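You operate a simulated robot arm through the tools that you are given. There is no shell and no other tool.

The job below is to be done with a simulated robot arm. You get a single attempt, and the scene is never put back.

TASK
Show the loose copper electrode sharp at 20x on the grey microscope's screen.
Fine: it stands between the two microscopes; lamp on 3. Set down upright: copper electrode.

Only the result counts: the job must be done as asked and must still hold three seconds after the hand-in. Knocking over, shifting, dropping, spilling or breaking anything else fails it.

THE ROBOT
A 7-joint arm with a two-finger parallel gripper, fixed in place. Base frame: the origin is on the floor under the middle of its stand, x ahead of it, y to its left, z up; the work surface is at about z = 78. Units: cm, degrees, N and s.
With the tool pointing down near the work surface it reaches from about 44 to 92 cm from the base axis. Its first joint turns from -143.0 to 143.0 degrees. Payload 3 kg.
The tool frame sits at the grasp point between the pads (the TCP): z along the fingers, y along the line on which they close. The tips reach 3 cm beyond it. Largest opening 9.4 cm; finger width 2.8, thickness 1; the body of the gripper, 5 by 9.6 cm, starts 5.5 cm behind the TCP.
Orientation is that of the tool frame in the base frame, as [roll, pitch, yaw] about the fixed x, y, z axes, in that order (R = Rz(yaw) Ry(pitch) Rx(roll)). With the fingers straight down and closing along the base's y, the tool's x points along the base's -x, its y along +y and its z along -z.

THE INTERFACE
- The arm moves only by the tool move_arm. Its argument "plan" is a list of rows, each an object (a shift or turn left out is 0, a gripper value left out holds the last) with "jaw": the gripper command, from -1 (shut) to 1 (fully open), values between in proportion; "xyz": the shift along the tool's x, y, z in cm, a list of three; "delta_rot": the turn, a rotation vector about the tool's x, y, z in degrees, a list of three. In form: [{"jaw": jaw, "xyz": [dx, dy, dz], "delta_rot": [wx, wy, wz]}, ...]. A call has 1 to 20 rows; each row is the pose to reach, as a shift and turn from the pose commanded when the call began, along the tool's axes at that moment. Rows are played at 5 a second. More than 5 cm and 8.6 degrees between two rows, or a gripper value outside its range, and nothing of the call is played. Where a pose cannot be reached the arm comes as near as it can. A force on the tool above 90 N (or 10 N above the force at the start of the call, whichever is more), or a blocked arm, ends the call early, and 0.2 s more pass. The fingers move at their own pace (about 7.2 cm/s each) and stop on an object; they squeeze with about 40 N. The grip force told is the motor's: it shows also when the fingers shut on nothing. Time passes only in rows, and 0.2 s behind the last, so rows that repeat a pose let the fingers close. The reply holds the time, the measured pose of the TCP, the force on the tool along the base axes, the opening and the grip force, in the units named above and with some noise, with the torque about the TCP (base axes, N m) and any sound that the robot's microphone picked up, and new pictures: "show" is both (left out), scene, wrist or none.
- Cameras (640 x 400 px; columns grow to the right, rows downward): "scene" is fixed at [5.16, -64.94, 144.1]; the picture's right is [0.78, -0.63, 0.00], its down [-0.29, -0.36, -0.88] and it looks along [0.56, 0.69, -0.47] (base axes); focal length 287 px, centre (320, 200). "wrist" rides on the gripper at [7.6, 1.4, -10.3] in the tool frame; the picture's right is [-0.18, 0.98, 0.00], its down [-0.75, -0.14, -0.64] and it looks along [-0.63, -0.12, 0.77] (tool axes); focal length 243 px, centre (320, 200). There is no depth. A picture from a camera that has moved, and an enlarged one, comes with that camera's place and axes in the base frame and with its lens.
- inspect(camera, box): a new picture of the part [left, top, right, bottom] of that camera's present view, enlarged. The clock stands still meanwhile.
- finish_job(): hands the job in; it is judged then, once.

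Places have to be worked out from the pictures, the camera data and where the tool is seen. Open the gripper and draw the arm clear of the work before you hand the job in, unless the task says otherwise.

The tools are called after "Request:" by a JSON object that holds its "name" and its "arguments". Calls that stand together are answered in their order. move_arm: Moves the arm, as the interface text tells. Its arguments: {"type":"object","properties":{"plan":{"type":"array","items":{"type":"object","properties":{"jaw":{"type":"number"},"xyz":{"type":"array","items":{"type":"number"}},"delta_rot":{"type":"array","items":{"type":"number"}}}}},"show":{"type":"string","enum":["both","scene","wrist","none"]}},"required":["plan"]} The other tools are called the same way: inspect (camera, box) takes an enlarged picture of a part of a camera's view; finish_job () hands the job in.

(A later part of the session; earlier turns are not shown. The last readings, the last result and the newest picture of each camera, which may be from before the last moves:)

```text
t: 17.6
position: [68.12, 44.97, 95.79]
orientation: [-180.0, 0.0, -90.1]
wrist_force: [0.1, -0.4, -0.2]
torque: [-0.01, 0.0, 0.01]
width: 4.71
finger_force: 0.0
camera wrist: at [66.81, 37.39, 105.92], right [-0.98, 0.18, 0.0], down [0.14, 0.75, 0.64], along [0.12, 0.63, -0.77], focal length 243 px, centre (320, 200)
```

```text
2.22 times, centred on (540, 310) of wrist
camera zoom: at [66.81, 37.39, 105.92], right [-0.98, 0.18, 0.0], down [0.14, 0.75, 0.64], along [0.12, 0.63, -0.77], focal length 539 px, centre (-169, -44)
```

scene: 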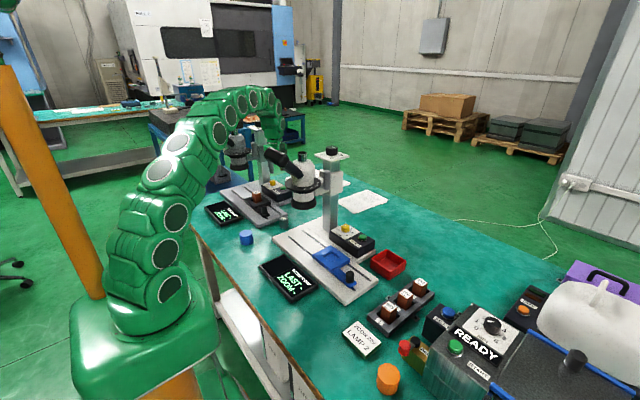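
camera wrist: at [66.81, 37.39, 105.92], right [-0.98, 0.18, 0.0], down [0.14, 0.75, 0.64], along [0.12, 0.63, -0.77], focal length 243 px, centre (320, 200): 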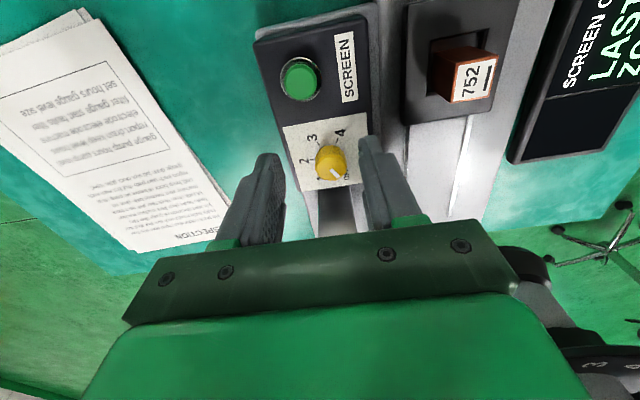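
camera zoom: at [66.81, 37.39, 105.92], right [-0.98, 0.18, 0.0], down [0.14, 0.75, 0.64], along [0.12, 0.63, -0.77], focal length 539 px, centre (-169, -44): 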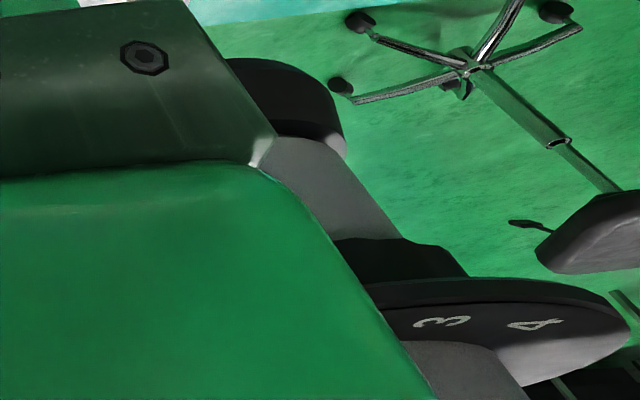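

The links would come very near the column's top plate with a vertical tool, so I will grip the knob with the tool leaning ~10° away from the column. First a 30° yaw turn at a safe place.

Request:
{"name": "move_arm", "arguments": {"plan": [{"jaw": 0.1, "delta_rot": [0, 0, -7.5]}, {"delta_rot": [0, 0, -15]}, {"delta_rot": [0, 0, -22.5]}, {"delta_rot": [0, 0, -30]}, {"delta_rot": [0, 0, -30]}], "show": "none"}}

Request:
{"name": "move_arm", "arguments": {"plan": [{"jaw": 0.1, "xyz": [0, 0, 0], "delta_rot": [0, -5, 0]}, {"xyz": [0, 0, 0], "delta_rot": [0, -10, 0]}, {"xyz": [-1.5, -0.9, 1.3], "delta_rot": [0, -10, 0]}, {"xyz": [-3.7, -2.29, 3.0], "delta_rot": [0, -10, 0]}, {"xyz": [-3.7, -2.29, 3.0], "delta_rot": [0, -10, 0]}], "show": "both"}}

Request:
{"name": "inspect", "arguments": {"camera": "wrist", "box": [230, 90, 430, 240]}}

Request:
{"name": "inspect", "arguments": {"camera": "scene", "box": [220, 80, 310, 200]}}

```text
t: 18.8
position: [68.1, 44.86, 95.89]
orientation: [-180.0, 0.0, -59.9]
wrist_force: [-0.8, 0.7, -0.2]
torque: [-0.03, 0.04, 0.0]
width: 5.2
finger_force: 0.0
```

```text
t: 20.0
position: [68.24, 49.4, 92.92]
orientation: [-180.0, 10.0, -60.0]
wrist_force: [-1.5, 0.3, 0.3]
torque: [0.0, 0.0, 0.01]
width: 5.17
finger_force: 0.1
camera wrist: at [71.85, 40.56, 101.62], right [-0.94, -0.33, 0.03], down [-0.19, 0.62, 0.76], along [-0.28, 0.71, -0.65], focal length 243 px, centre (320, 200)
```

scene: 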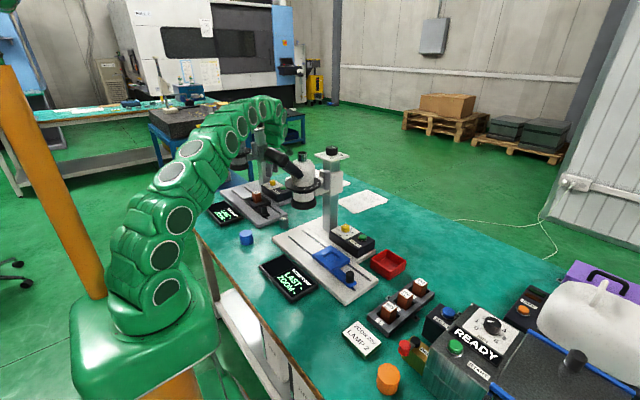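
wrist: 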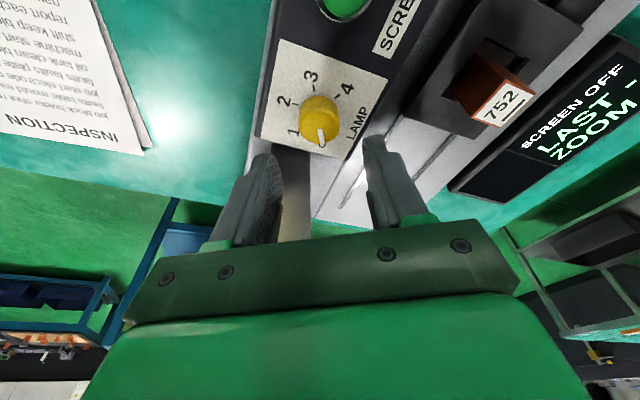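

```text
2.67 times, centred on (330, 165) of wrist
camera zoom: at [71.85, 40.56, 101.62], right [-0.94, -0.33, 0.03], down [-0.19, 0.62, 0.76], along [-0.28, 0.71, -0.65], focal length 647 px, centre (293, 293)
```

zoom: 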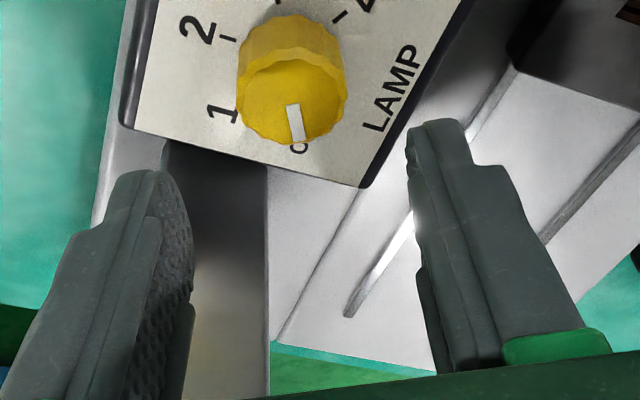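

```text
3.33 times, centred on (265, 140) of scene
camera zoom: at [5.16, -64.94, 144.1], right [0.78, -0.63, 0.0], down [-0.29, -0.36, -0.88], along [0.56, 0.69, -0.47], focal length 955 px, centre (503, 400)
```

zoom: 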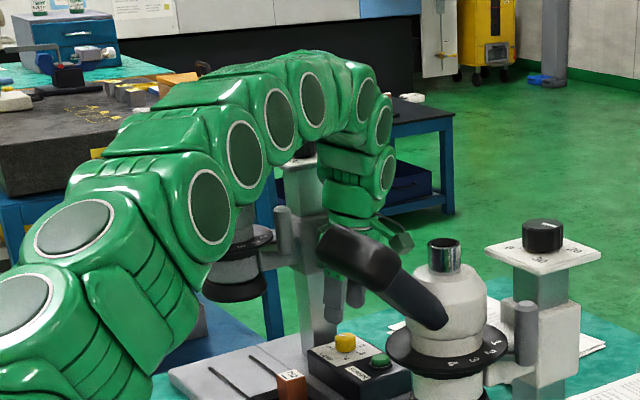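

The knob is centred between the fingers with good column clearance. I descend along base z onto the knob with open fingers.

Request:
{"name": "move_arm", "arguments": {"plan": [{"jaw": 0.1, "xyz": [0.3, 0, 2.2]}, {"xyz": [0.58, 0, 4.0]}, {"xyz": [0.72, 0, 4.95]}, {"xyz": [0.72, 0, 4.95]}], "show": "wrist"}}

Request:
{"name": "inspect", "arguments": {"camera": "wrist", "box": [230, 90, 430, 240]}}

Request:
{"name": "inspect", "arguments": {"camera": "scene", "box": [230, 130, 300, 215]}}

```text
t: 21.0
position: [67.93, 49.28, 87.84]
orientation: [-180.0, 10.0, -60.0]
wrist_force: [-0.5, 0.0, 0.1]
torque: [0.01, 0.02, 0.0]
width: 5.17
finger_force: 0.1
camera wrist: at [71.41, 40.57, 96.49], right [-0.94, -0.33, 0.03], down [-0.19, 0.62, 0.76], along [-0.28, 0.71, -0.65], focal length 243 px, centre (320, 200)
```

wrist: 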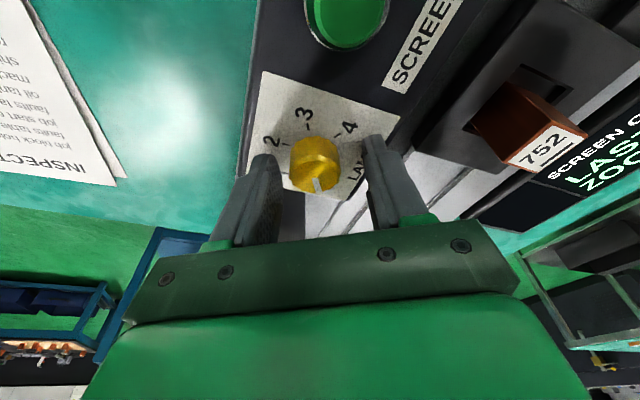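

```text
2.67 times, centred on (330, 165) of wrist
camera zoom: at [71.41, 40.57, 96.49], right [-0.94, -0.33, 0.03], down [-0.19, 0.62, 0.76], along [-0.28, 0.71, -0.65], focal length 647 px, centre (293, 293)
```

zoom: 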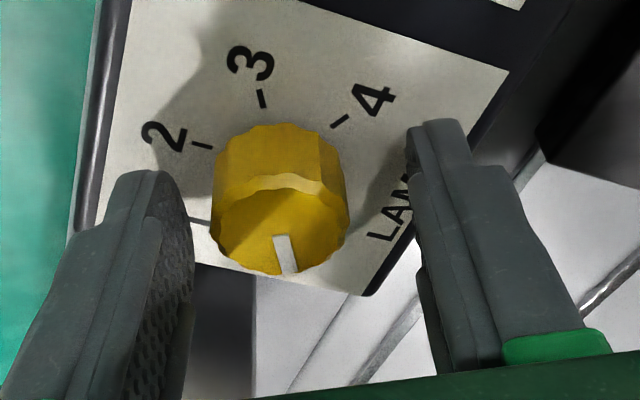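

```text
4.71 times, centred on (265, 172) of scene
camera zoom: at [5.16, -64.94, 144.1], right [0.78, -0.63, 0.0], down [-0.29, -0.36, -0.88], along [0.56, 0.69, -0.47], focal length 1349 px, centre (579, 329)
```

zoom: 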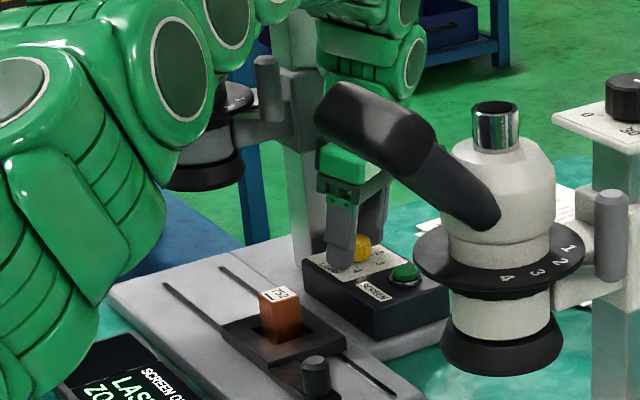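

The knob sits ~0.27 cm toward tool −y, so I correct that and close on the knob.

Request:
{"name": "move_arm", "arguments": {"plan": [{"jaw": 0.1, "xyz": [0, -0.25, 0]}, {"jaw": -0.5, "xyz": [0, -0.25, 0]}, {"jaw": -1, "xyz": [0, -0.25, 0]}, {"jaw": -1, "xyz": [0, -0.25, 0]}, {"jaw": -1, "xyz": [0, -0.25, 0]}], "show": "wrist"}}

```text
t: 22.2
position: [68.28, 49.39, 87.84]
orientation: [-180.0, 10.1, -60.1]
wrist_force: [-4.8, -1.8, 4.8]
torque: [0.13, -0.13, 0.02]
width: 2.95
finger_force: 44.8
camera wrist: at [71.68, 40.74, 96.54], right [-0.94, -0.33, 0.03], down [-0.19, 0.62, 0.76], along [-0.28, 0.71, -0.65], focal length 243 px, centre (320, 200)
```

wrist: 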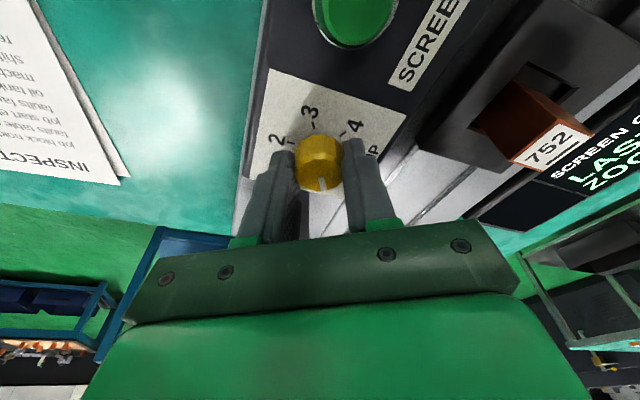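

Knob gripped (width 2.95) with small side loads. I now turn 60° clockwise (seen from above) about the knob's axis.

Request:
{"name": "move_arm", "arguments": {"plan": [{"jaw": -1, "xyz": [-0.004, 0.059, 0.001], "delta_rot": [1.302, 0, 7.386]}, {"xyz": [-0.015, 0.117, 0.003], "delta_rot": [2.604, 0, 14.77]}, {"xyz": [-0.034, 0.172, 0.006], "delta_rot": [3.906, 0, 22.16]}, {"xyz": [-0.059, 0.225, 0.011], "delta_rot": [5.208, 0, 29.54]}, {"xyz": [-0.092, 0.274, 0.016], "delta_rot": [6.51, 0, 36.93]}, {"xyz": [-0.13, 0.318, 0.023], "delta_rot": [7.812, 0, 44.32]}, {"xyz": [-0.173, 0.357, 0.031], "delta_rot": [9.114, 0, 51.7]}, {"xyz": [-0.222, 0.39, 0.039], "delta_rot": [10.42, 0, 59.09]}, {"xyz": [-0.222, 0.39, 0.039], "delta_rot": [10.42, 0, 59.09]}], "show": "wrist"}}

Request:
{"name": "inspect", "arguments": {"camera": "wrist", "box": [230, 90, 430, 240]}}

```text
t: 24.2
position: [67.88, 49.59, 87.83]
orientation: [179.9, 10.1, -120.0]
wrist_force: [-3.2, -1.3, 15.2]
torque: [-0.31, 0.71, 0.0]
width: 2.94
finger_force: 44.6
camera wrist: at [61.99, 42.17, 96.53], right [-0.76, 0.65, 0.03], down [0.44, 0.47, 0.76], along [0.48, 0.59, -0.64], focal length 243 px, centre (320, 200)
```

wrist: 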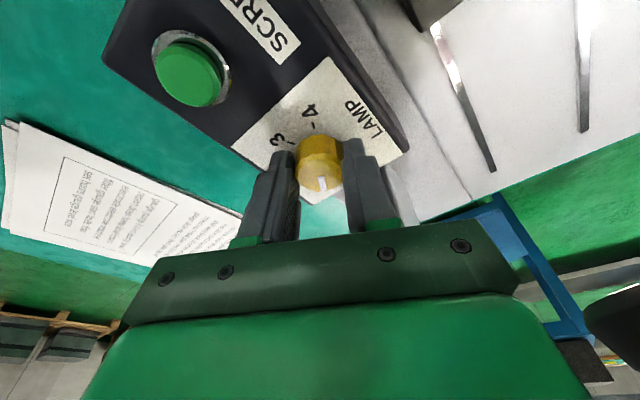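

```text
2.67 times, centred on (330, 165) of wrist
camera zoom: at [61.99, 42.17, 96.53], right [-0.76, 0.65, 0.03], down [0.44, 0.47, 0.76], along [0.48, 0.59, -0.64], focal length 647 px, centre (293, 293)
```

zoom: 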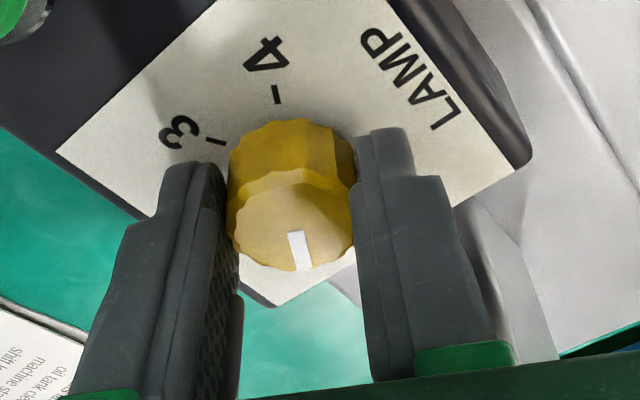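

The knob followed (pointer still fixed relative to the gripper; now at 1). I open, swing back 60° around the knob, and re-grip.

Request:
{"name": "move_arm", "arguments": {"plan": [{"jaw": 0.1}, {"jaw": 0.1}, {"jaw": 0.1, "xyz": [-0.004, -0.059, 0.001], "delta_rot": [-1.302, 0, -7.386]}, {"xyz": [-0.015, -0.117, 0.003], "delta_rot": [-2.604, 0, -14.77]}, {"xyz": [-0.034, -0.172, 0.006], "delta_rot": [-3.906, 0, -22.16]}, {"xyz": [-0.059, -0.225, 0.011], "delta_rot": [-5.208, 0, -29.54]}, {"xyz": [-0.092, -0.274, 0.016], "delta_rot": [-6.51, 0, -36.93]}, {"xyz": [-0.13, -0.318, 0.023], "delta_rot": [-7.812, 0, -44.32]}, {"xyz": [-0.173, -0.357, 0.031], "delta_rot": [-9.114, 0, -51.7]}, {"xyz": [-0.222, -0.39, 0.039], "delta_rot": [-10.42, 0, -59.09]}, {"xyz": [-0.222, -0.39, 0.039], "delta_rot": [-10.42, 0, -59.09]}], "show": "wrist"}}

Request:
{"name": "inspect", "arguments": {"camera": "wrist", "box": [230, 90, 430, 240]}}

```text
t: 26.6
position: [68.2, 49.53, 87.93]
orientation: [-180.0, 10.0, -59.9]
wrist_force: [-0.8, -0.2, -0.3]
torque: [0.03, 0.03, 0.02]
width: 5.17
finger_force: 0.0
camera wrist: at [71.8, 40.77, 96.59], right [-0.94, -0.34, 0.03], down [-0.19, 0.62, 0.76], along [-0.28, 0.71, -0.65], focal length 243 px, centre (320, 200)
```

wrist: 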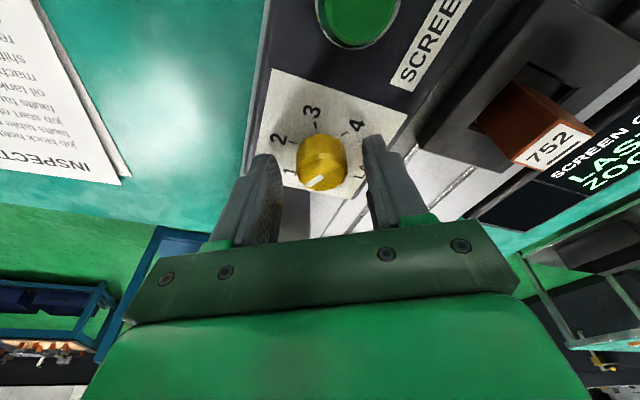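

```text
2.67 times, centred on (330, 165) of wrist
camera zoom: at [71.8, 40.77, 96.59], right [-0.94, -0.34, 0.03], down [-0.19, 0.62, 0.76], along [-0.28, 0.71, -0.65], focal length 647 px, centre (293, 293)
```

zoom: 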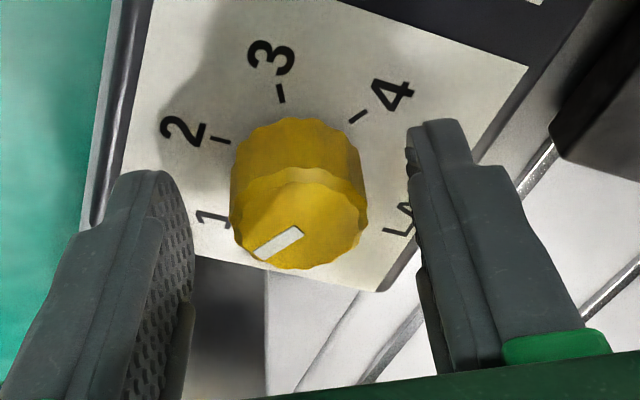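

The pointer is now at 1. I grip and turn another 60°.

Request:
{"name": "move_arm", "arguments": {"plan": [{"jaw": -1}, {"jaw": -1}, {"jaw": -1}, {"jaw": -1, "xyz": [-0.004, 0.059, 0.001], "delta_rot": [1.302, 0, 7.386]}, {"xyz": [-0.015, 0.117, 0.003], "delta_rot": [2.604, 0, 14.77]}, {"xyz": [-0.034, 0.172, 0.006], "delta_rot": [3.906, 0, 22.16]}, {"xyz": [-0.059, 0.225, 0.011], "delta_rot": [5.208, 0, 29.54]}, {"xyz": [-0.092, 0.274, 0.016], "delta_rot": [6.51, 0, 36.93]}, {"xyz": [-0.13, 0.318, 0.023], "delta_rot": [7.812, 0, 44.32]}, {"xyz": [-0.173, 0.357, 0.031], "delta_rot": [9.114, 0, 51.7]}, {"xyz": [-0.222, 0.39, 0.039], "delta_rot": [10.42, 0, 59.09]}, {"xyz": [-0.222, 0.39, 0.039], "delta_rot": [10.42, 0, 59.09]}], "show": "wrist"}}

Request:
{"name": "move_arm", "arguments": {"plan": [{"jaw": 0.1}, {"jaw": 0.1}, {"jaw": 0.1, "xyz": [-0.004, -0.059, 0.001], "delta_rot": [-1.302, 0, -7.386]}, {"xyz": [-0.015, -0.117, 0.003], "delta_rot": [-2.604, 0, -14.77]}, {"xyz": [-0.034, -0.172, 0.006], "delta_rot": [-3.906, 0, -22.16]}, {"xyz": [-0.059, -0.225, 0.011], "delta_rot": [-5.208, 0, -29.54]}, {"xyz": [-0.092, -0.274, 0.016], "delta_rot": [-6.51, 0, -36.93]}, {"xyz": [-0.13, -0.318, 0.023], "delta_rot": [-7.812, 0, -44.32]}, {"xyz": [-0.173, -0.357, 0.031], "delta_rot": [-9.114, 0, -51.7]}, {"xyz": [-0.222, -0.39, 0.039], "delta_rot": [-10.42, 0, -59.09]}, {"xyz": [-0.222, -0.39, 0.039], "delta_rot": [-10.42, 0, -59.09]}], "show": "wrist"}}

Request:
{"name": "inspect", "arguments": {"camera": "wrist", "box": [230, 90, 430, 240]}}

```text
t: 29.2
position: [67.81, 49.61, 88.09]
orientation: [180.0, 10.0, -120.1]
wrist_force: [-11.3, -3.5, -4.0]
torque: [0.55, -0.05, 0.03]
width: 2.95
finger_force: 45.5
camera wrist: at [62.02, 42.21, 96.6], right [-0.76, 0.65, 0.03], down [0.44, 0.48, 0.76], along [0.48, 0.59, -0.65], focal length 243 px, centre (320, 200)
```

wrist: 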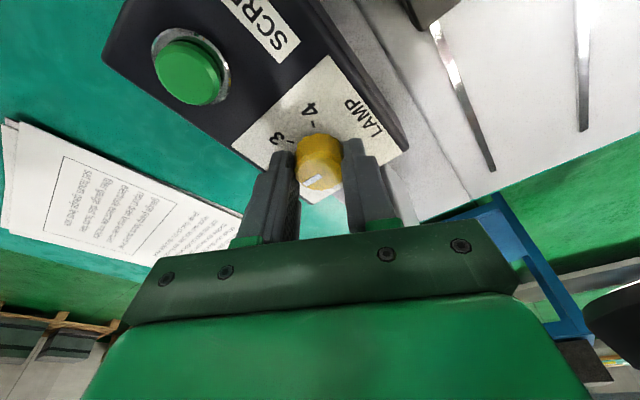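

```text
t: 31.6
position: [68.09, 49.57, 87.99]
orientation: [-180.0, 10.0, -59.8]
wrist_force: [0.2, -0.6, -0.1]
torque: [-0.01, -0.01, -0.01]
width: 5.22
finger_force: 0.1
camera wrist: at [71.7, 40.88, 96.56], right [-0.94, -0.34, 0.03], down [-0.2, 0.62, 0.76], along [-0.28, 0.71, -0.65], focal length 243 px, centre (320, 200)
```

wrist: 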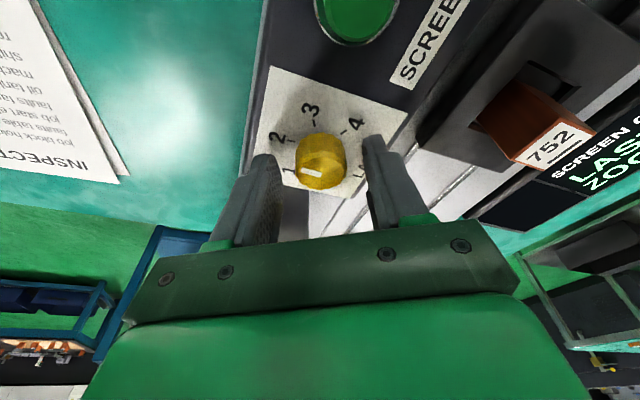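

```text
2.67 times, centred on (330, 165) of wrist
camera zoom: at [71.7, 40.88, 96.56], right [-0.94, -0.34, 0.03], down [-0.2, 0.62, 0.76], along [-0.28, 0.71, -0.65], focal length 647 px, centre (293, 293)
```

zoom: 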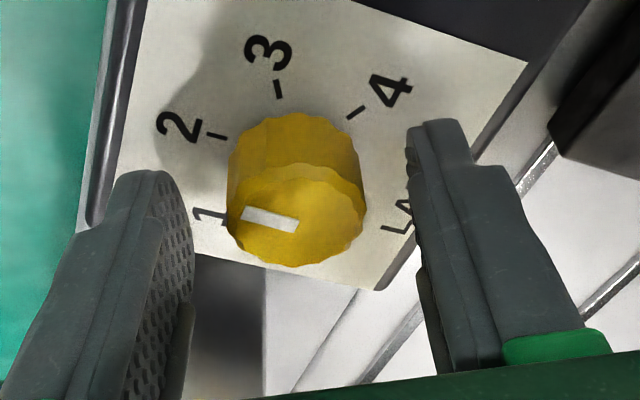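

The pointer now points along base +x, i.e. position 2 (labels look offset by parallax). One more 60° turn brings it to 3.

Request:
{"name": "move_arm", "arguments": {"plan": [{"jaw": -1}, {"jaw": -1}, {"jaw": -1}, {"jaw": -1, "xyz": [-0.004, 0.059, 0.001], "delta_rot": [1.302, 0, 7.386]}, {"xyz": [-0.015, 0.117, 0.003], "delta_rot": [2.604, 0, 14.77]}, {"xyz": [-0.034, 0.172, 0.006], "delta_rot": [3.906, 0, 22.16]}, {"xyz": [-0.059, 0.225, 0.011], "delta_rot": [5.208, 0, 29.54]}, {"xyz": [-0.092, 0.274, 0.016], "delta_rot": [6.51, 0, 36.93]}, {"xyz": [-0.13, 0.318, 0.023], "delta_rot": [7.812, 0, 44.32]}, {"xyz": [-0.173, 0.357, 0.031], "delta_rot": [9.114, 0, 51.7]}, {"xyz": [-0.222, 0.39, 0.039], "delta_rot": [10.42, 0, 59.09]}, {"xyz": [-0.222, 0.39, 0.039], "delta_rot": [10.42, 0, 59.09]}], "show": "wrist"}}

Request:
{"name": "move_arm", "arguments": {"plan": [{"jaw": 0.1}, {"jaw": 0.1}, {"jaw": 0.1, "xyz": [-0.35, 0, -1.97]}, {"xyz": [-1.04, 0, -5.9]}, {"xyz": [-1.04, 0, -5.9]}], "show": "both"}}

Request:
{"name": "inspect", "arguments": {"camera": "wrist", "box": [230, 60, 430, 210]}}

Request:
{"name": "inspect", "arguments": {"camera": "scene", "box": [230, 150, 300, 215]}}

```text
t: 34.2
position: [67.78, 49.57, 87.91]
orientation: [179.9, 10.0, -120.1]
wrist_force: [-27.6, -7.6, 10.1]
torque: [-0.67, 1.11, 0.04]
width: 2.94
finger_force: 45.1
camera wrist: at [62.05, 42.25, 96.52], right [-0.76, 0.65, 0.03], down [0.44, 0.48, 0.76], along [0.48, 0.59, -0.65], focal length 243 px, centre (320, 200)
```

wrist: 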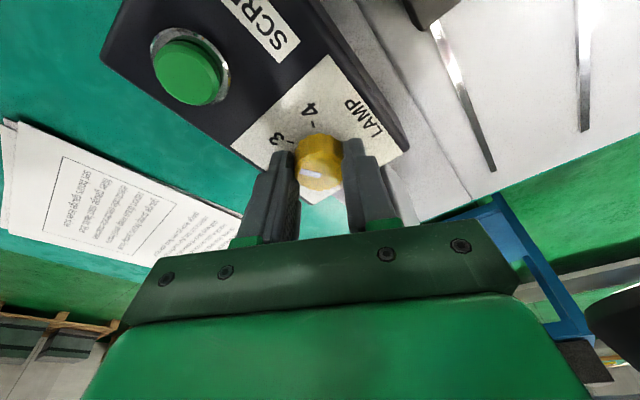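

```text
t: 35.4
position: [67.68, 49.21, 93.9]
orientation: [-180.0, 10.0, -120.0]
wrist_force: [-0.6, -0.1, -0.4]
torque: [0.01, -0.01, -0.02]
width: 5.18
finger_force: 0.1
camera wrist: at [61.88, 41.92, 102.55], right [-0.76, 0.65, 0.03], down [0.44, 0.48, 0.76], along [0.48, 0.59, -0.65], focal length 243 px, centre (320, 200)
```

scene: 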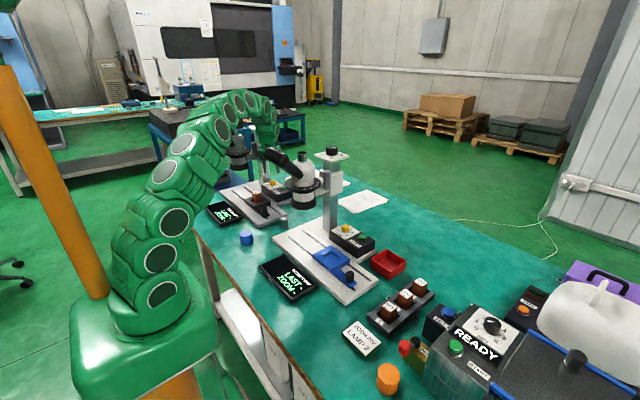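
wrist: 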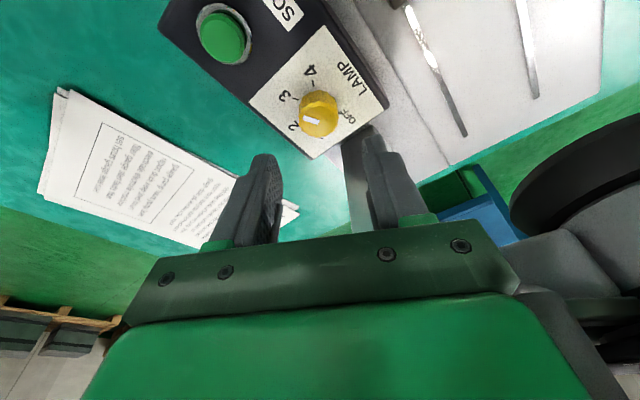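

```text
2.67 times, centred on (330, 135) of wrist
camera zoom: at [61.88, 41.92, 102.55], right [-0.76, 0.65, 0.03], down [0.44, 0.48, 0.76], along [0.48, 0.59, -0.65], focal length 647 px, centre (293, 373)
```

zoom: 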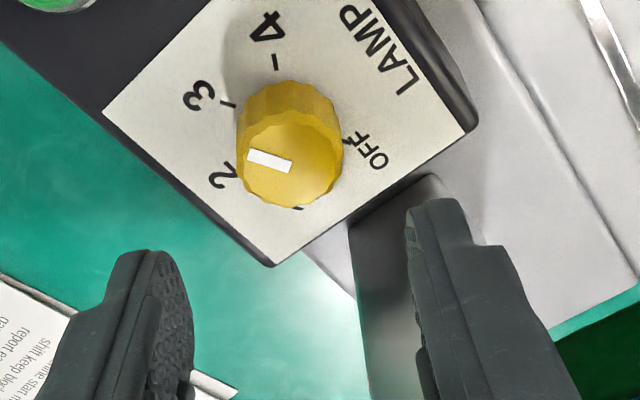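

```text
6.15 times, centred on (265, 182) of scene
camera zoom: at [5.16, -64.94, 144.1], right [0.78, -0.63, 0.0], down [-0.29, -0.36, -0.88], along [0.56, 0.69, -0.47], focal length 1764 px, centre (658, 308)
```

zoom: 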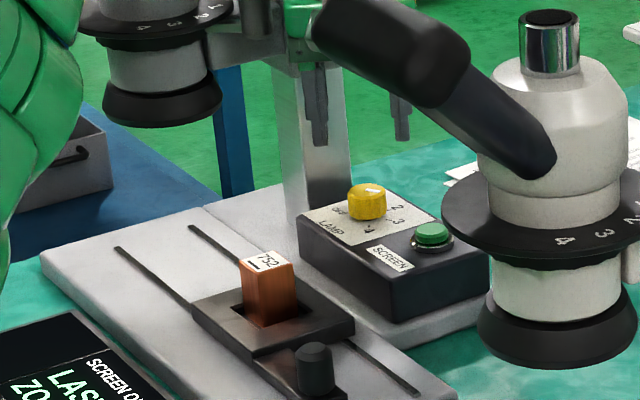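

Pointer direction now matches the "3" mark. Next the stage: I move toward the stage handle at (53.1, 32.3), keeping a 10° lean toward −y.

Request:
{"name": "move_arm", "arguments": {"plan": [{"jaw": 0.1, "xyz": [3.3, 0.6, -1.2], "delta_rot": [-0.87, 0, -4.92]}, {"xyz": [7, 1.25, -2.2], "delta_rot": [-1.74, 0, -9.85]}, {"xyz": [11, 1.97, -3], "delta_rot": [-2.6, 0, -14.77]}, {"xyz": [15, 2.68, -3.5], "delta_rot": [-3.47, 0, -19.7]}, {"xyz": [19, 3.4, -3.8], "delta_rot": [-4.34, 0, -24.6]}, {"xyz": [22.03, 3.94, -3.98], "delta_rot": [-5.21, 0, -29.54]}, {"xyz": [22.03, 3.94, -3.98], "delta_rot": [-5.21, 0, -29.54]}], "show": "both"}}

Request:
{"name": "inspect", "arguments": {"camera": "wrist", "box": [230, 60, 430, 210]}}

Request:
{"name": "inspect", "arguments": {"camera": "wrist", "box": [200, 120, 520, 320]}}

```text
t: 37.0
position: [53.22, 32.0, 94.03]
orientation: [180.0, 10.0, -90.0]
wrist_force: [0.6, -0.5, -1.0]
torque: [-0.02, -0.02, 0.01]
width: 5.18
finger_force: 0.0
camera wrist: at [51.82, 22.73, 102.75], right [-0.98, 0.18, 0.03], down [0.14, 0.63, 0.76], along [0.12, 0.75, -0.65], focal length 243 px, centre (320, 200)
```

scene: 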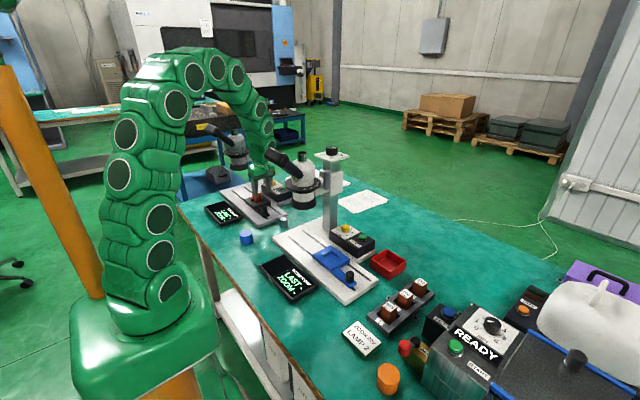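
wrist: 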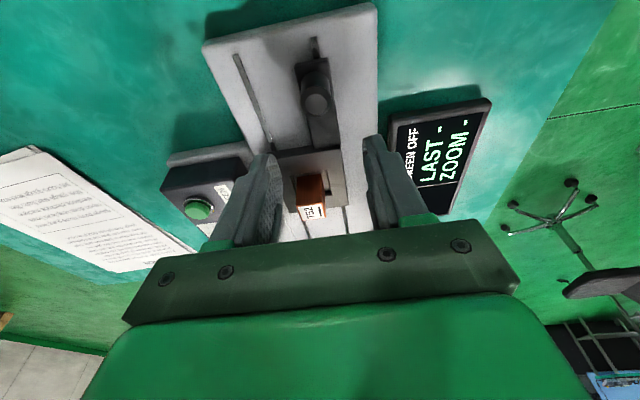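

```text
2.67 times, centred on (330, 135) of wrist
camera zoom: at [51.82, 22.73, 102.75], right [-0.98, 0.18, 0.03], down [0.14, 0.63, 0.76], along [0.12, 0.75, -0.65], focal length 647 px, centre (293, 373)
```

zoom: 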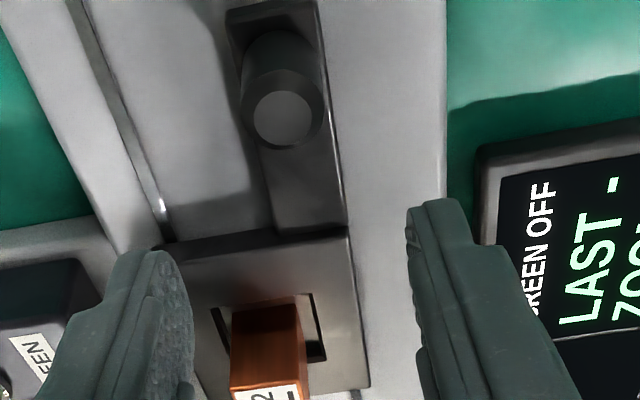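

```text
2.00 times, centred on (360, 220) of wrist
camera zoom: at [51.82, 22.73, 102.75], right [-0.98, 0.18, 0.03], down [0.14, 0.63, 0.76], along [0.12, 0.75, -0.65], focal length 485 px, centre (240, 160)
```

zoom: 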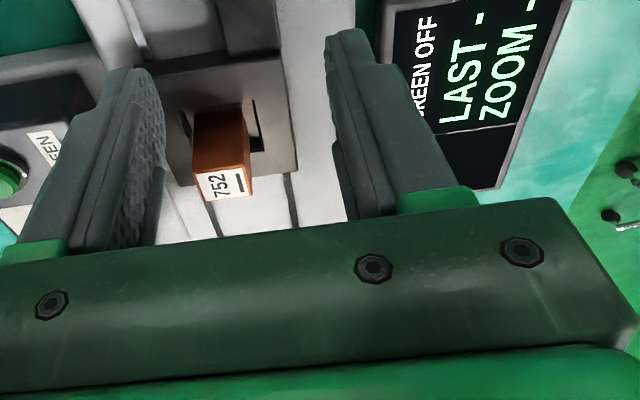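

The handle knob is at about (53.35, 32.4), top ≈84.4. I lower the open fingers around it and close.

Request:
{"name": "move_arm", "arguments": {"plan": [{"jaw": 0.1, "xyz": [0.6, -0.12, 3.8]}, {"xyz": [1.1, -0.12, 6.8]}, {"xyz": [1.41, -0.12, 8.58]}, {"xyz": [1.41, -0.12, 8.58]}], "show": "wrist"}}

Request:
{"name": "inspect", "arguments": {"camera": "wrist", "box": [230, 90, 430, 240]}}

Request:
{"name": "inspect", "arguments": {"camera": "scene", "box": [225, 160, 305, 230]}}

```text
t: 38.0
position: [53.67, 32.22, 85.34]
orientation: [180.0, 10.0, -89.9]
wrist_force: [-0.4, -0.1, -0.9]
torque: [0.0, 0.02, -0.01]
width: 5.16
finger_force: 0.0
camera wrist: at [52.25, 22.98, 93.99], right [-0.98, 0.18, 0.03], down [0.14, 0.63, 0.76], along [0.12, 0.76, -0.65], focal length 243 px, centre (320, 200)
```

wrist: 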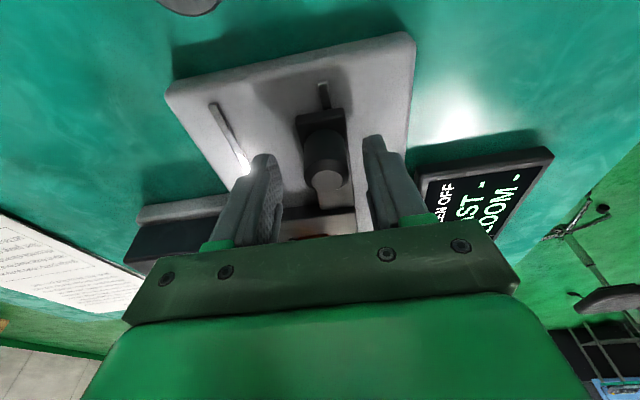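

```text
2.67 times, centred on (330, 165) of wrist
camera zoom: at [52.25, 22.98, 93.99], right [-0.98, 0.18, 0.03], down [0.14, 0.63, 0.76], along [0.12, 0.76, -0.65], focal length 647 px, centre (293, 293)
```

zoom: 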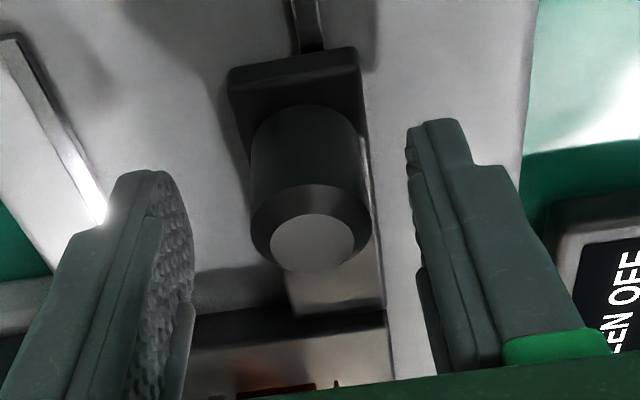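

```text
5.71 times, centred on (265, 195) of scene
camera zoom: at [5.16, -64.94, 144.1], right [0.78, -0.63, 0.0], down [-0.29, -0.36, -0.88], along [0.56, 0.69, -0.47], focal length 1638 px, centre (634, 229)
```

zoom: 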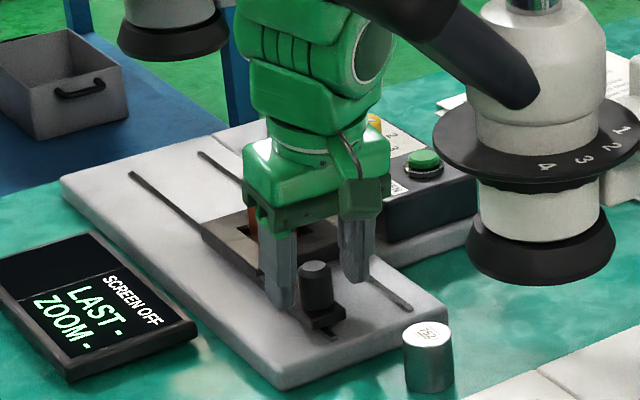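

The knob is 0.33 cm off toward tool +y; I correct and close on it.

Request:
{"name": "move_arm", "arguments": {"plan": [{"jaw": 0.1, "xyz": [0, 0.33, 0]}, {"jaw": 0.1, "xyz": [0, 0.33, 0]}, {"jaw": -0.4, "xyz": [0, 0.33, 0]}, {"jaw": -1, "xyz": [0, 0.33, 0]}, {"jaw": -1, "xyz": [0, 0.33, 0]}, {"jaw": -1, "xyz": [0, 0.33, 0]}], "show": "wrist"}}

```text
t: 39.4
position: [53.17, 32.18, 85.41]
orientation: [-179.9, 10.0, -90.0]
wrist_force: [16.6, 0.1, -6.3]
torque: [0.1, 0.15, 0.0]
width: 2.44
finger_force: 45.2
camera wrist: at [51.84, 22.95, 94.01], right [-0.98, 0.18, 0.03], down [0.14, 0.63, 0.76], along [0.12, 0.75, -0.65], focal length 243 px, centre (320, 200)
```

wrist: 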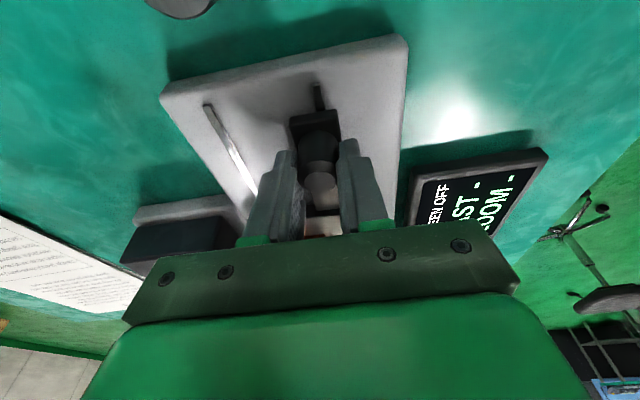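

Handle gripped. I try the first few centimetres of the slide along +y slowly.

Request:
{"name": "move_arm", "arguments": {"plan": [{"jaw": -1, "xyz": [-0.3, -0.1, 0.053]}, {"xyz": [-0.8, -0.1, 0.141]}, {"xyz": [-1.5, -0.1, 0.264]}, {"xyz": [-2.2, -0.1, 0.388]}, {"xyz": [-2.7, -0.1, 0.476]}, {"xyz": [-2.95, -0.1, 0.52]}, {"xyz": [-2.95, -0.1, 0.52]}], "show": "both"}}

Request:
{"name": "inspect", "arguments": {"camera": "scene", "box": [200, 120, 305, 230]}}

```text
t: 41.0
position: [53.23, 35.12, 85.26]
orientation: [-180.0, 10.0, -90.0]
wrist_force: [33.9, -0.5, 0.7]
torque: [0.37, -0.31, -0.04]
width: 2.46
finger_force: 44.7
camera wrist: at [51.84, 25.97, 94.0], right [-0.98, 0.18, 0.03], down [0.14, 0.63, 0.76], along [0.12, 0.75, -0.65], focal length 243 px, centre (320, 200)
```

scene: 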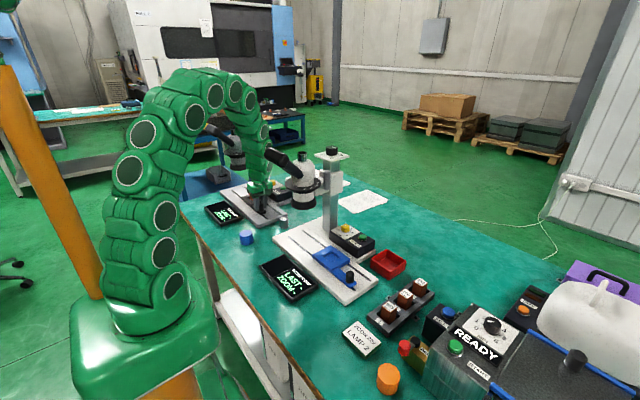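
wrist: 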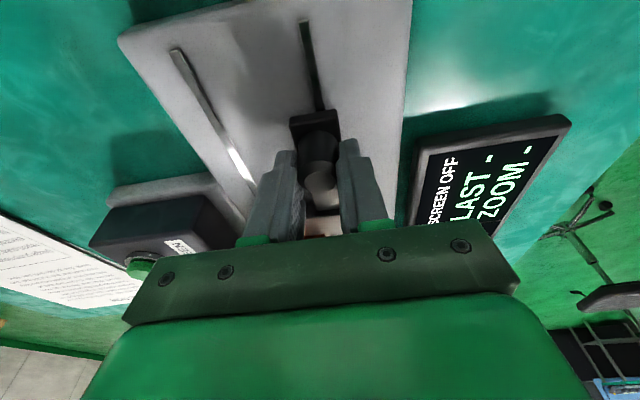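

```text
3.64 times, centred on (252, 175) of scene
camera zoom: at [5.16, -64.94, 144.1], right [0.78, -0.63, 0.0], down [-0.29, -0.36, -0.88], along [0.56, 0.69, -0.47], focal length 1042 px, centre (566, 291)
```

zoom: 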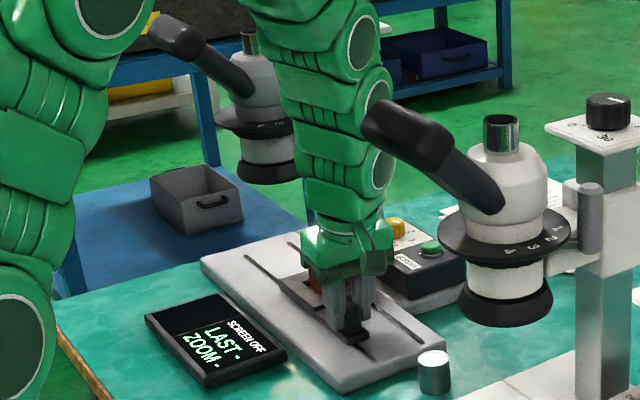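

The stage slides with the handle; a side force of 34 N in x has built up, so I relax it by shifting slightly in +x before continuing.

Request:
{"name": "move_arm", "arguments": {"plan": [{"jaw": -1, "xyz": [0, -0.1, 0]}, {"xyz": [0, -0.2, 0]}, {"xyz": [0, -0.2, 0]}], "show": "none"}}

```text
t: 41.8
position: [53.22, 35.07, 85.33]
orientation: [179.9, 10.0, -90.0]
wrist_force: [-4.8, 1.8, 37.0]
torque: [0.11, -0.44, 0.0]
width: 2.42
finger_force: 45.1
```

Request:
{"name": "move_arm", "arguments": {"plan": [{"jaw": -1, "xyz": [-0.02, 0, -0.1]}, {"xyz": [-0.02, 0, -0.1]}], "show": "none"}}

```text
t: 42.4
position: [53.18, 35.18, 85.34]
orientation: [179.8, 10.0, -90.1]
wrist_force: [-7.0, 0.4, 18.5]
torque: [0.46, -0.36, -0.01]
width: 2.43
finger_force: 45.3
```

Forces are modest now. I continue the slide in slow steps, watching the forces.

Request:
{"name": "move_arm", "arguments": {"plan": [{"jaw": -1, "xyz": [-0.3, 0, 0.0]}, {"xyz": [-0.8, 0, 0.09]}, {"xyz": [-1.5, 0, 0.2]}, {"xyz": [-2.2, 0, 0.32]}, {"xyz": [-2.9, 0, 0.45]}, {"xyz": [-3.5, 0, 0.55]}, {"xyz": [-3.85, 0, 0.62]}, {"xyz": [-3.94, 0, 0.64]}, {"xyz": [-3.94, 0, 0.64]}], "show": "scene"}}

Request:
{"name": "inspect", "arguments": {"camera": "scene", "box": [200, 120, 305, 230]}}

```text
t: 44.4
position: [53.23, 39.16, 85.41]
orientation: [179.8, 10.0, -89.9]
wrist_force: [-40.2, -0.1, -26.6]
torque: [0.41, 0.21, -0.01]
width: 2.45
finger_force: 44.8
```

scene: 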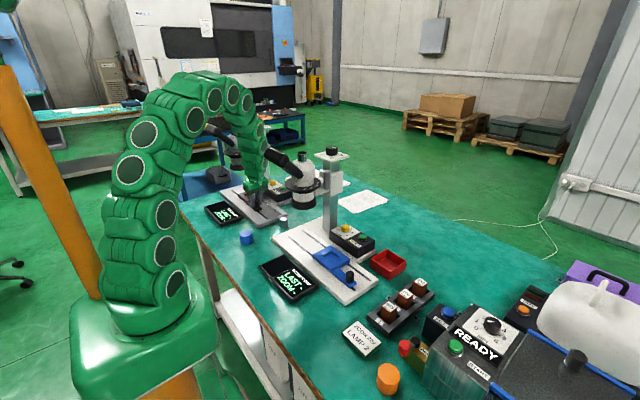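

```text
3.64 times, centred on (252, 175) of scene
camera zoom: at [5.16, -64.94, 144.1], right [0.78, -0.63, 0.0], down [-0.29, -0.36, -0.88], along [0.56, 0.69, -0.47], focal length 1042 px, centre (566, 291)
```

zoom: 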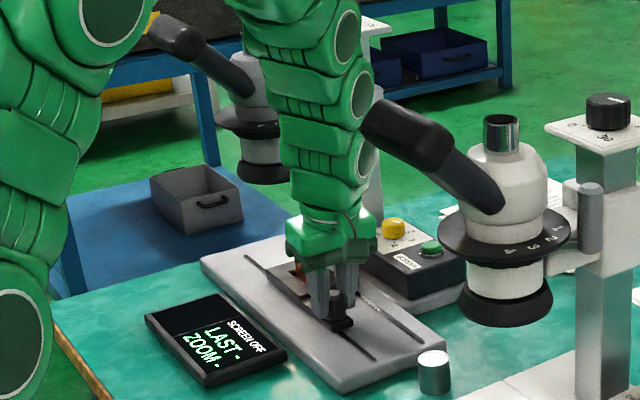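

Moved to y≈39.2, side loads −40 N in x and −27 N in z. I relieve these by shifting x −0.2 and slightly down, then continue.

Request:
{"name": "move_arm", "arguments": {"plan": [{"jaw": -1, "xyz": [0.02, 0.1, 0.07]}, {"xyz": [0.03, 0.2, 0.14]}, {"xyz": [0.03, 0.2, 0.14]}], "show": "none"}}

Request:
{"name": "move_arm", "arguments": {"plan": [{"jaw": -1, "xyz": [-0.3, 0, 0.05]}, {"xyz": [-0.8, 0, 0.14]}, {"xyz": [-1.4, 0, 0.25]}, {"xyz": [-1.8, 0, 0.32]}, {"xyz": [-1.97, 0, 0.35]}, {"xyz": [-1.97, 0, 0.35]}], "show": "none"}}

```text
t: 45.2
position: [53.24, 39.16, 85.4]
orientation: [-179.9, 10.1, -90.0]
wrist_force: [-8.9, -1.9, -23.1]
torque: [-0.3, 0.81, -0.06]
width: 2.44
finger_force: 44.8
```

```text
t: 46.6
position: [53.17, 41.18, 85.39]
orientation: [-180.0, 10.1, -89.9]
wrist_force: [34.5, -0.1, -20.3]
torque: [0.08, -0.24, -0.04]
width: 2.45
finger_force: 45.0
```

Request:
{"name": "move_arm", "arguments": {"plan": [{"jaw": -1, "xyz": [0.02, -0.17, 0.1]}, {"xyz": [-0.3, -0.17, 0.15]}, {"xyz": [-0.8, -0.17, 0.24]}, {"xyz": [-1.4, -0.17, 0.35]}, {"xyz": [-1.8, -0.17, 0.42]}, {"xyz": [-1.97, -0.17, 0.45]}, {"xyz": [-1.97, -0.17, 0.45]}], "show": "both"}}

Request:
{"name": "inspect", "arguments": {"camera": "scene", "box": [200, 100, 305, 230]}}

```text
t: 48.2
position: [53.23, 43.21, 85.03]
orientation: [-179.9, 10.1, -90.0]
wrist_force: [-27.1, 0.0, 36.0]
torque: [-0.29, 0.17, 0.04]
width: 2.46
finger_force: 45.3
camera wrist: at [51.87, 34.0, 93.84], right [-0.98, 0.18, 0.03], down [0.14, 0.63, 0.76], along [0.12, 0.75, -0.65], focal length 243 px, centre (320, 200)
```

scene: 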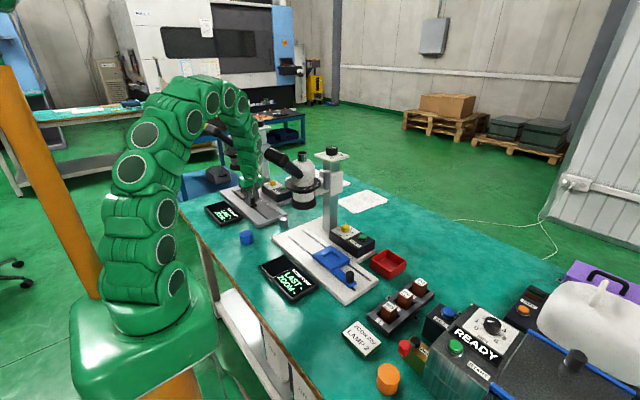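
wrist: 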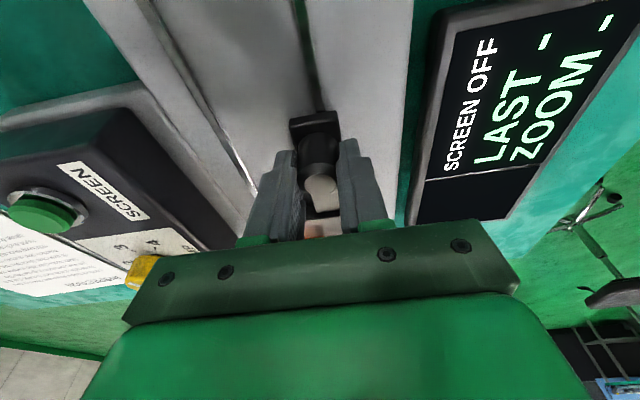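

```text
3.08 times, centred on (252, 165) of scene
camera zoom: at [5.16, -64.94, 144.1], right [0.78, -0.63, 0.0], down [-0.29, -0.36, -0.88], along [0.56, 0.69, -0.47], focal length 882 px, centre (528, 308)
```

zoom: 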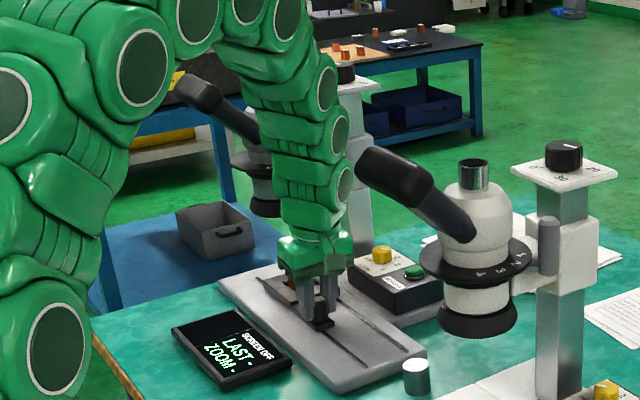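

Stage has moved ~11 cm; ~3.8 cm remain. I keep correcting and continue.

Request:
{"name": "move_arm", "arguments": {"plan": [{"jaw": -1, "xyz": [-0.02, 0.1, -0.15]}, {"xyz": [-0.3, 0.1, -0.1]}, {"xyz": [-0.8, 0.1, -0.01]}, {"xyz": [-1.4, 0.1, 0.1]}, {"xyz": [-1.8, 0.1, 0.17]}, {"xyz": [-1.97, 0.1, 0.2]}, {"xyz": [-1.97, 0.1, 0.2]}], "show": "none"}}

```text
t: 49.8
position: [53.2, 45.06, 85.15]
orientation: [180.0, 9.9, -90.0]
wrist_force: [6.3, -1.9, -36.9]
torque: [-0.16, -0.73, -0.02]
width: 2.47
finger_force: 45.3
```

Request:
{"name": "move_arm", "arguments": {"plan": [{"jaw": -1, "xyz": [0.03, 0, 0.15]}, {"xyz": [-0.3, 0, 0.2]}, {"xyz": [-0.8, 0, 0.29]}, {"xyz": [-1.3, 0, 0.38]}, {"xyz": [-1.48, 0, 0.41]}, {"xyz": [-1.48, 0, 0.41]}], "show": "both"}}

Request:
{"name": "inspect", "arguments": {"camera": "scene", "box": [210, 130, 300, 215]}}

Request:
{"name": "inspect", "arguments": {"camera": "wrist", "box": [200, 60, 520, 260]}}

```text
t: 51.2
position: [53.15, 46.77, 85.28]
orientation: [179.9, 10.1, -90.1]
wrist_force: [-28.1, 2.6, 16.7]
torque: [-0.33, 1.19, 0.14]
width: 2.44
finger_force: 45.3
camera wrist: at [51.87, 37.45, 93.91], right [-0.98, 0.18, 0.03], down [0.14, 0.63, 0.76], along [0.12, 0.76, -0.64], focal length 243 px, centre (320, 200)
```

scene: 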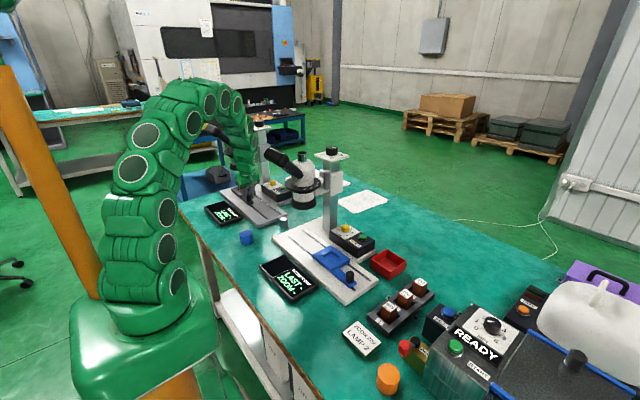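
wrist: 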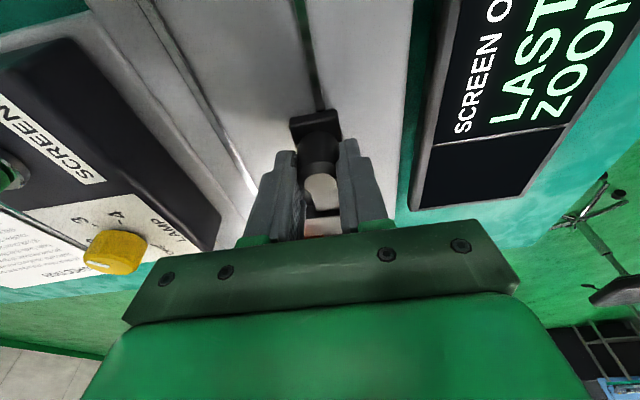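

```text
4.71 times, centred on (255, 172) of scene
camera zoom: at [5.16, -64.94, 144.1], right [0.78, -0.63, 0.0], down [-0.29, -0.36, -0.88], along [0.56, 0.69, -0.47], focal length 1349 px, centre (626, 329)
```

zoom: 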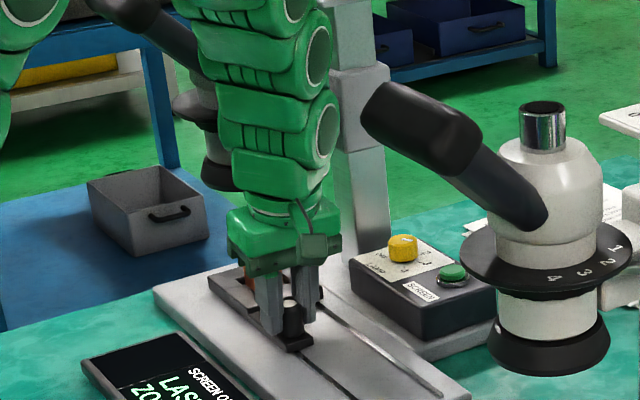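

```text
2.00 times, centred on (360, 160) of wrist
camera zoom: at [51.87, 37.45, 93.91], right [-0.98, 0.18, 0.03], down [0.14, 0.63, 0.76], along [0.12, 0.76, -0.64], focal length 485 px, centre (240, 280)
```

zoom: 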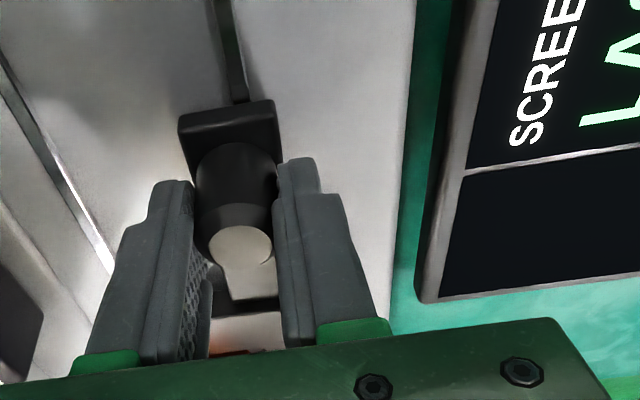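

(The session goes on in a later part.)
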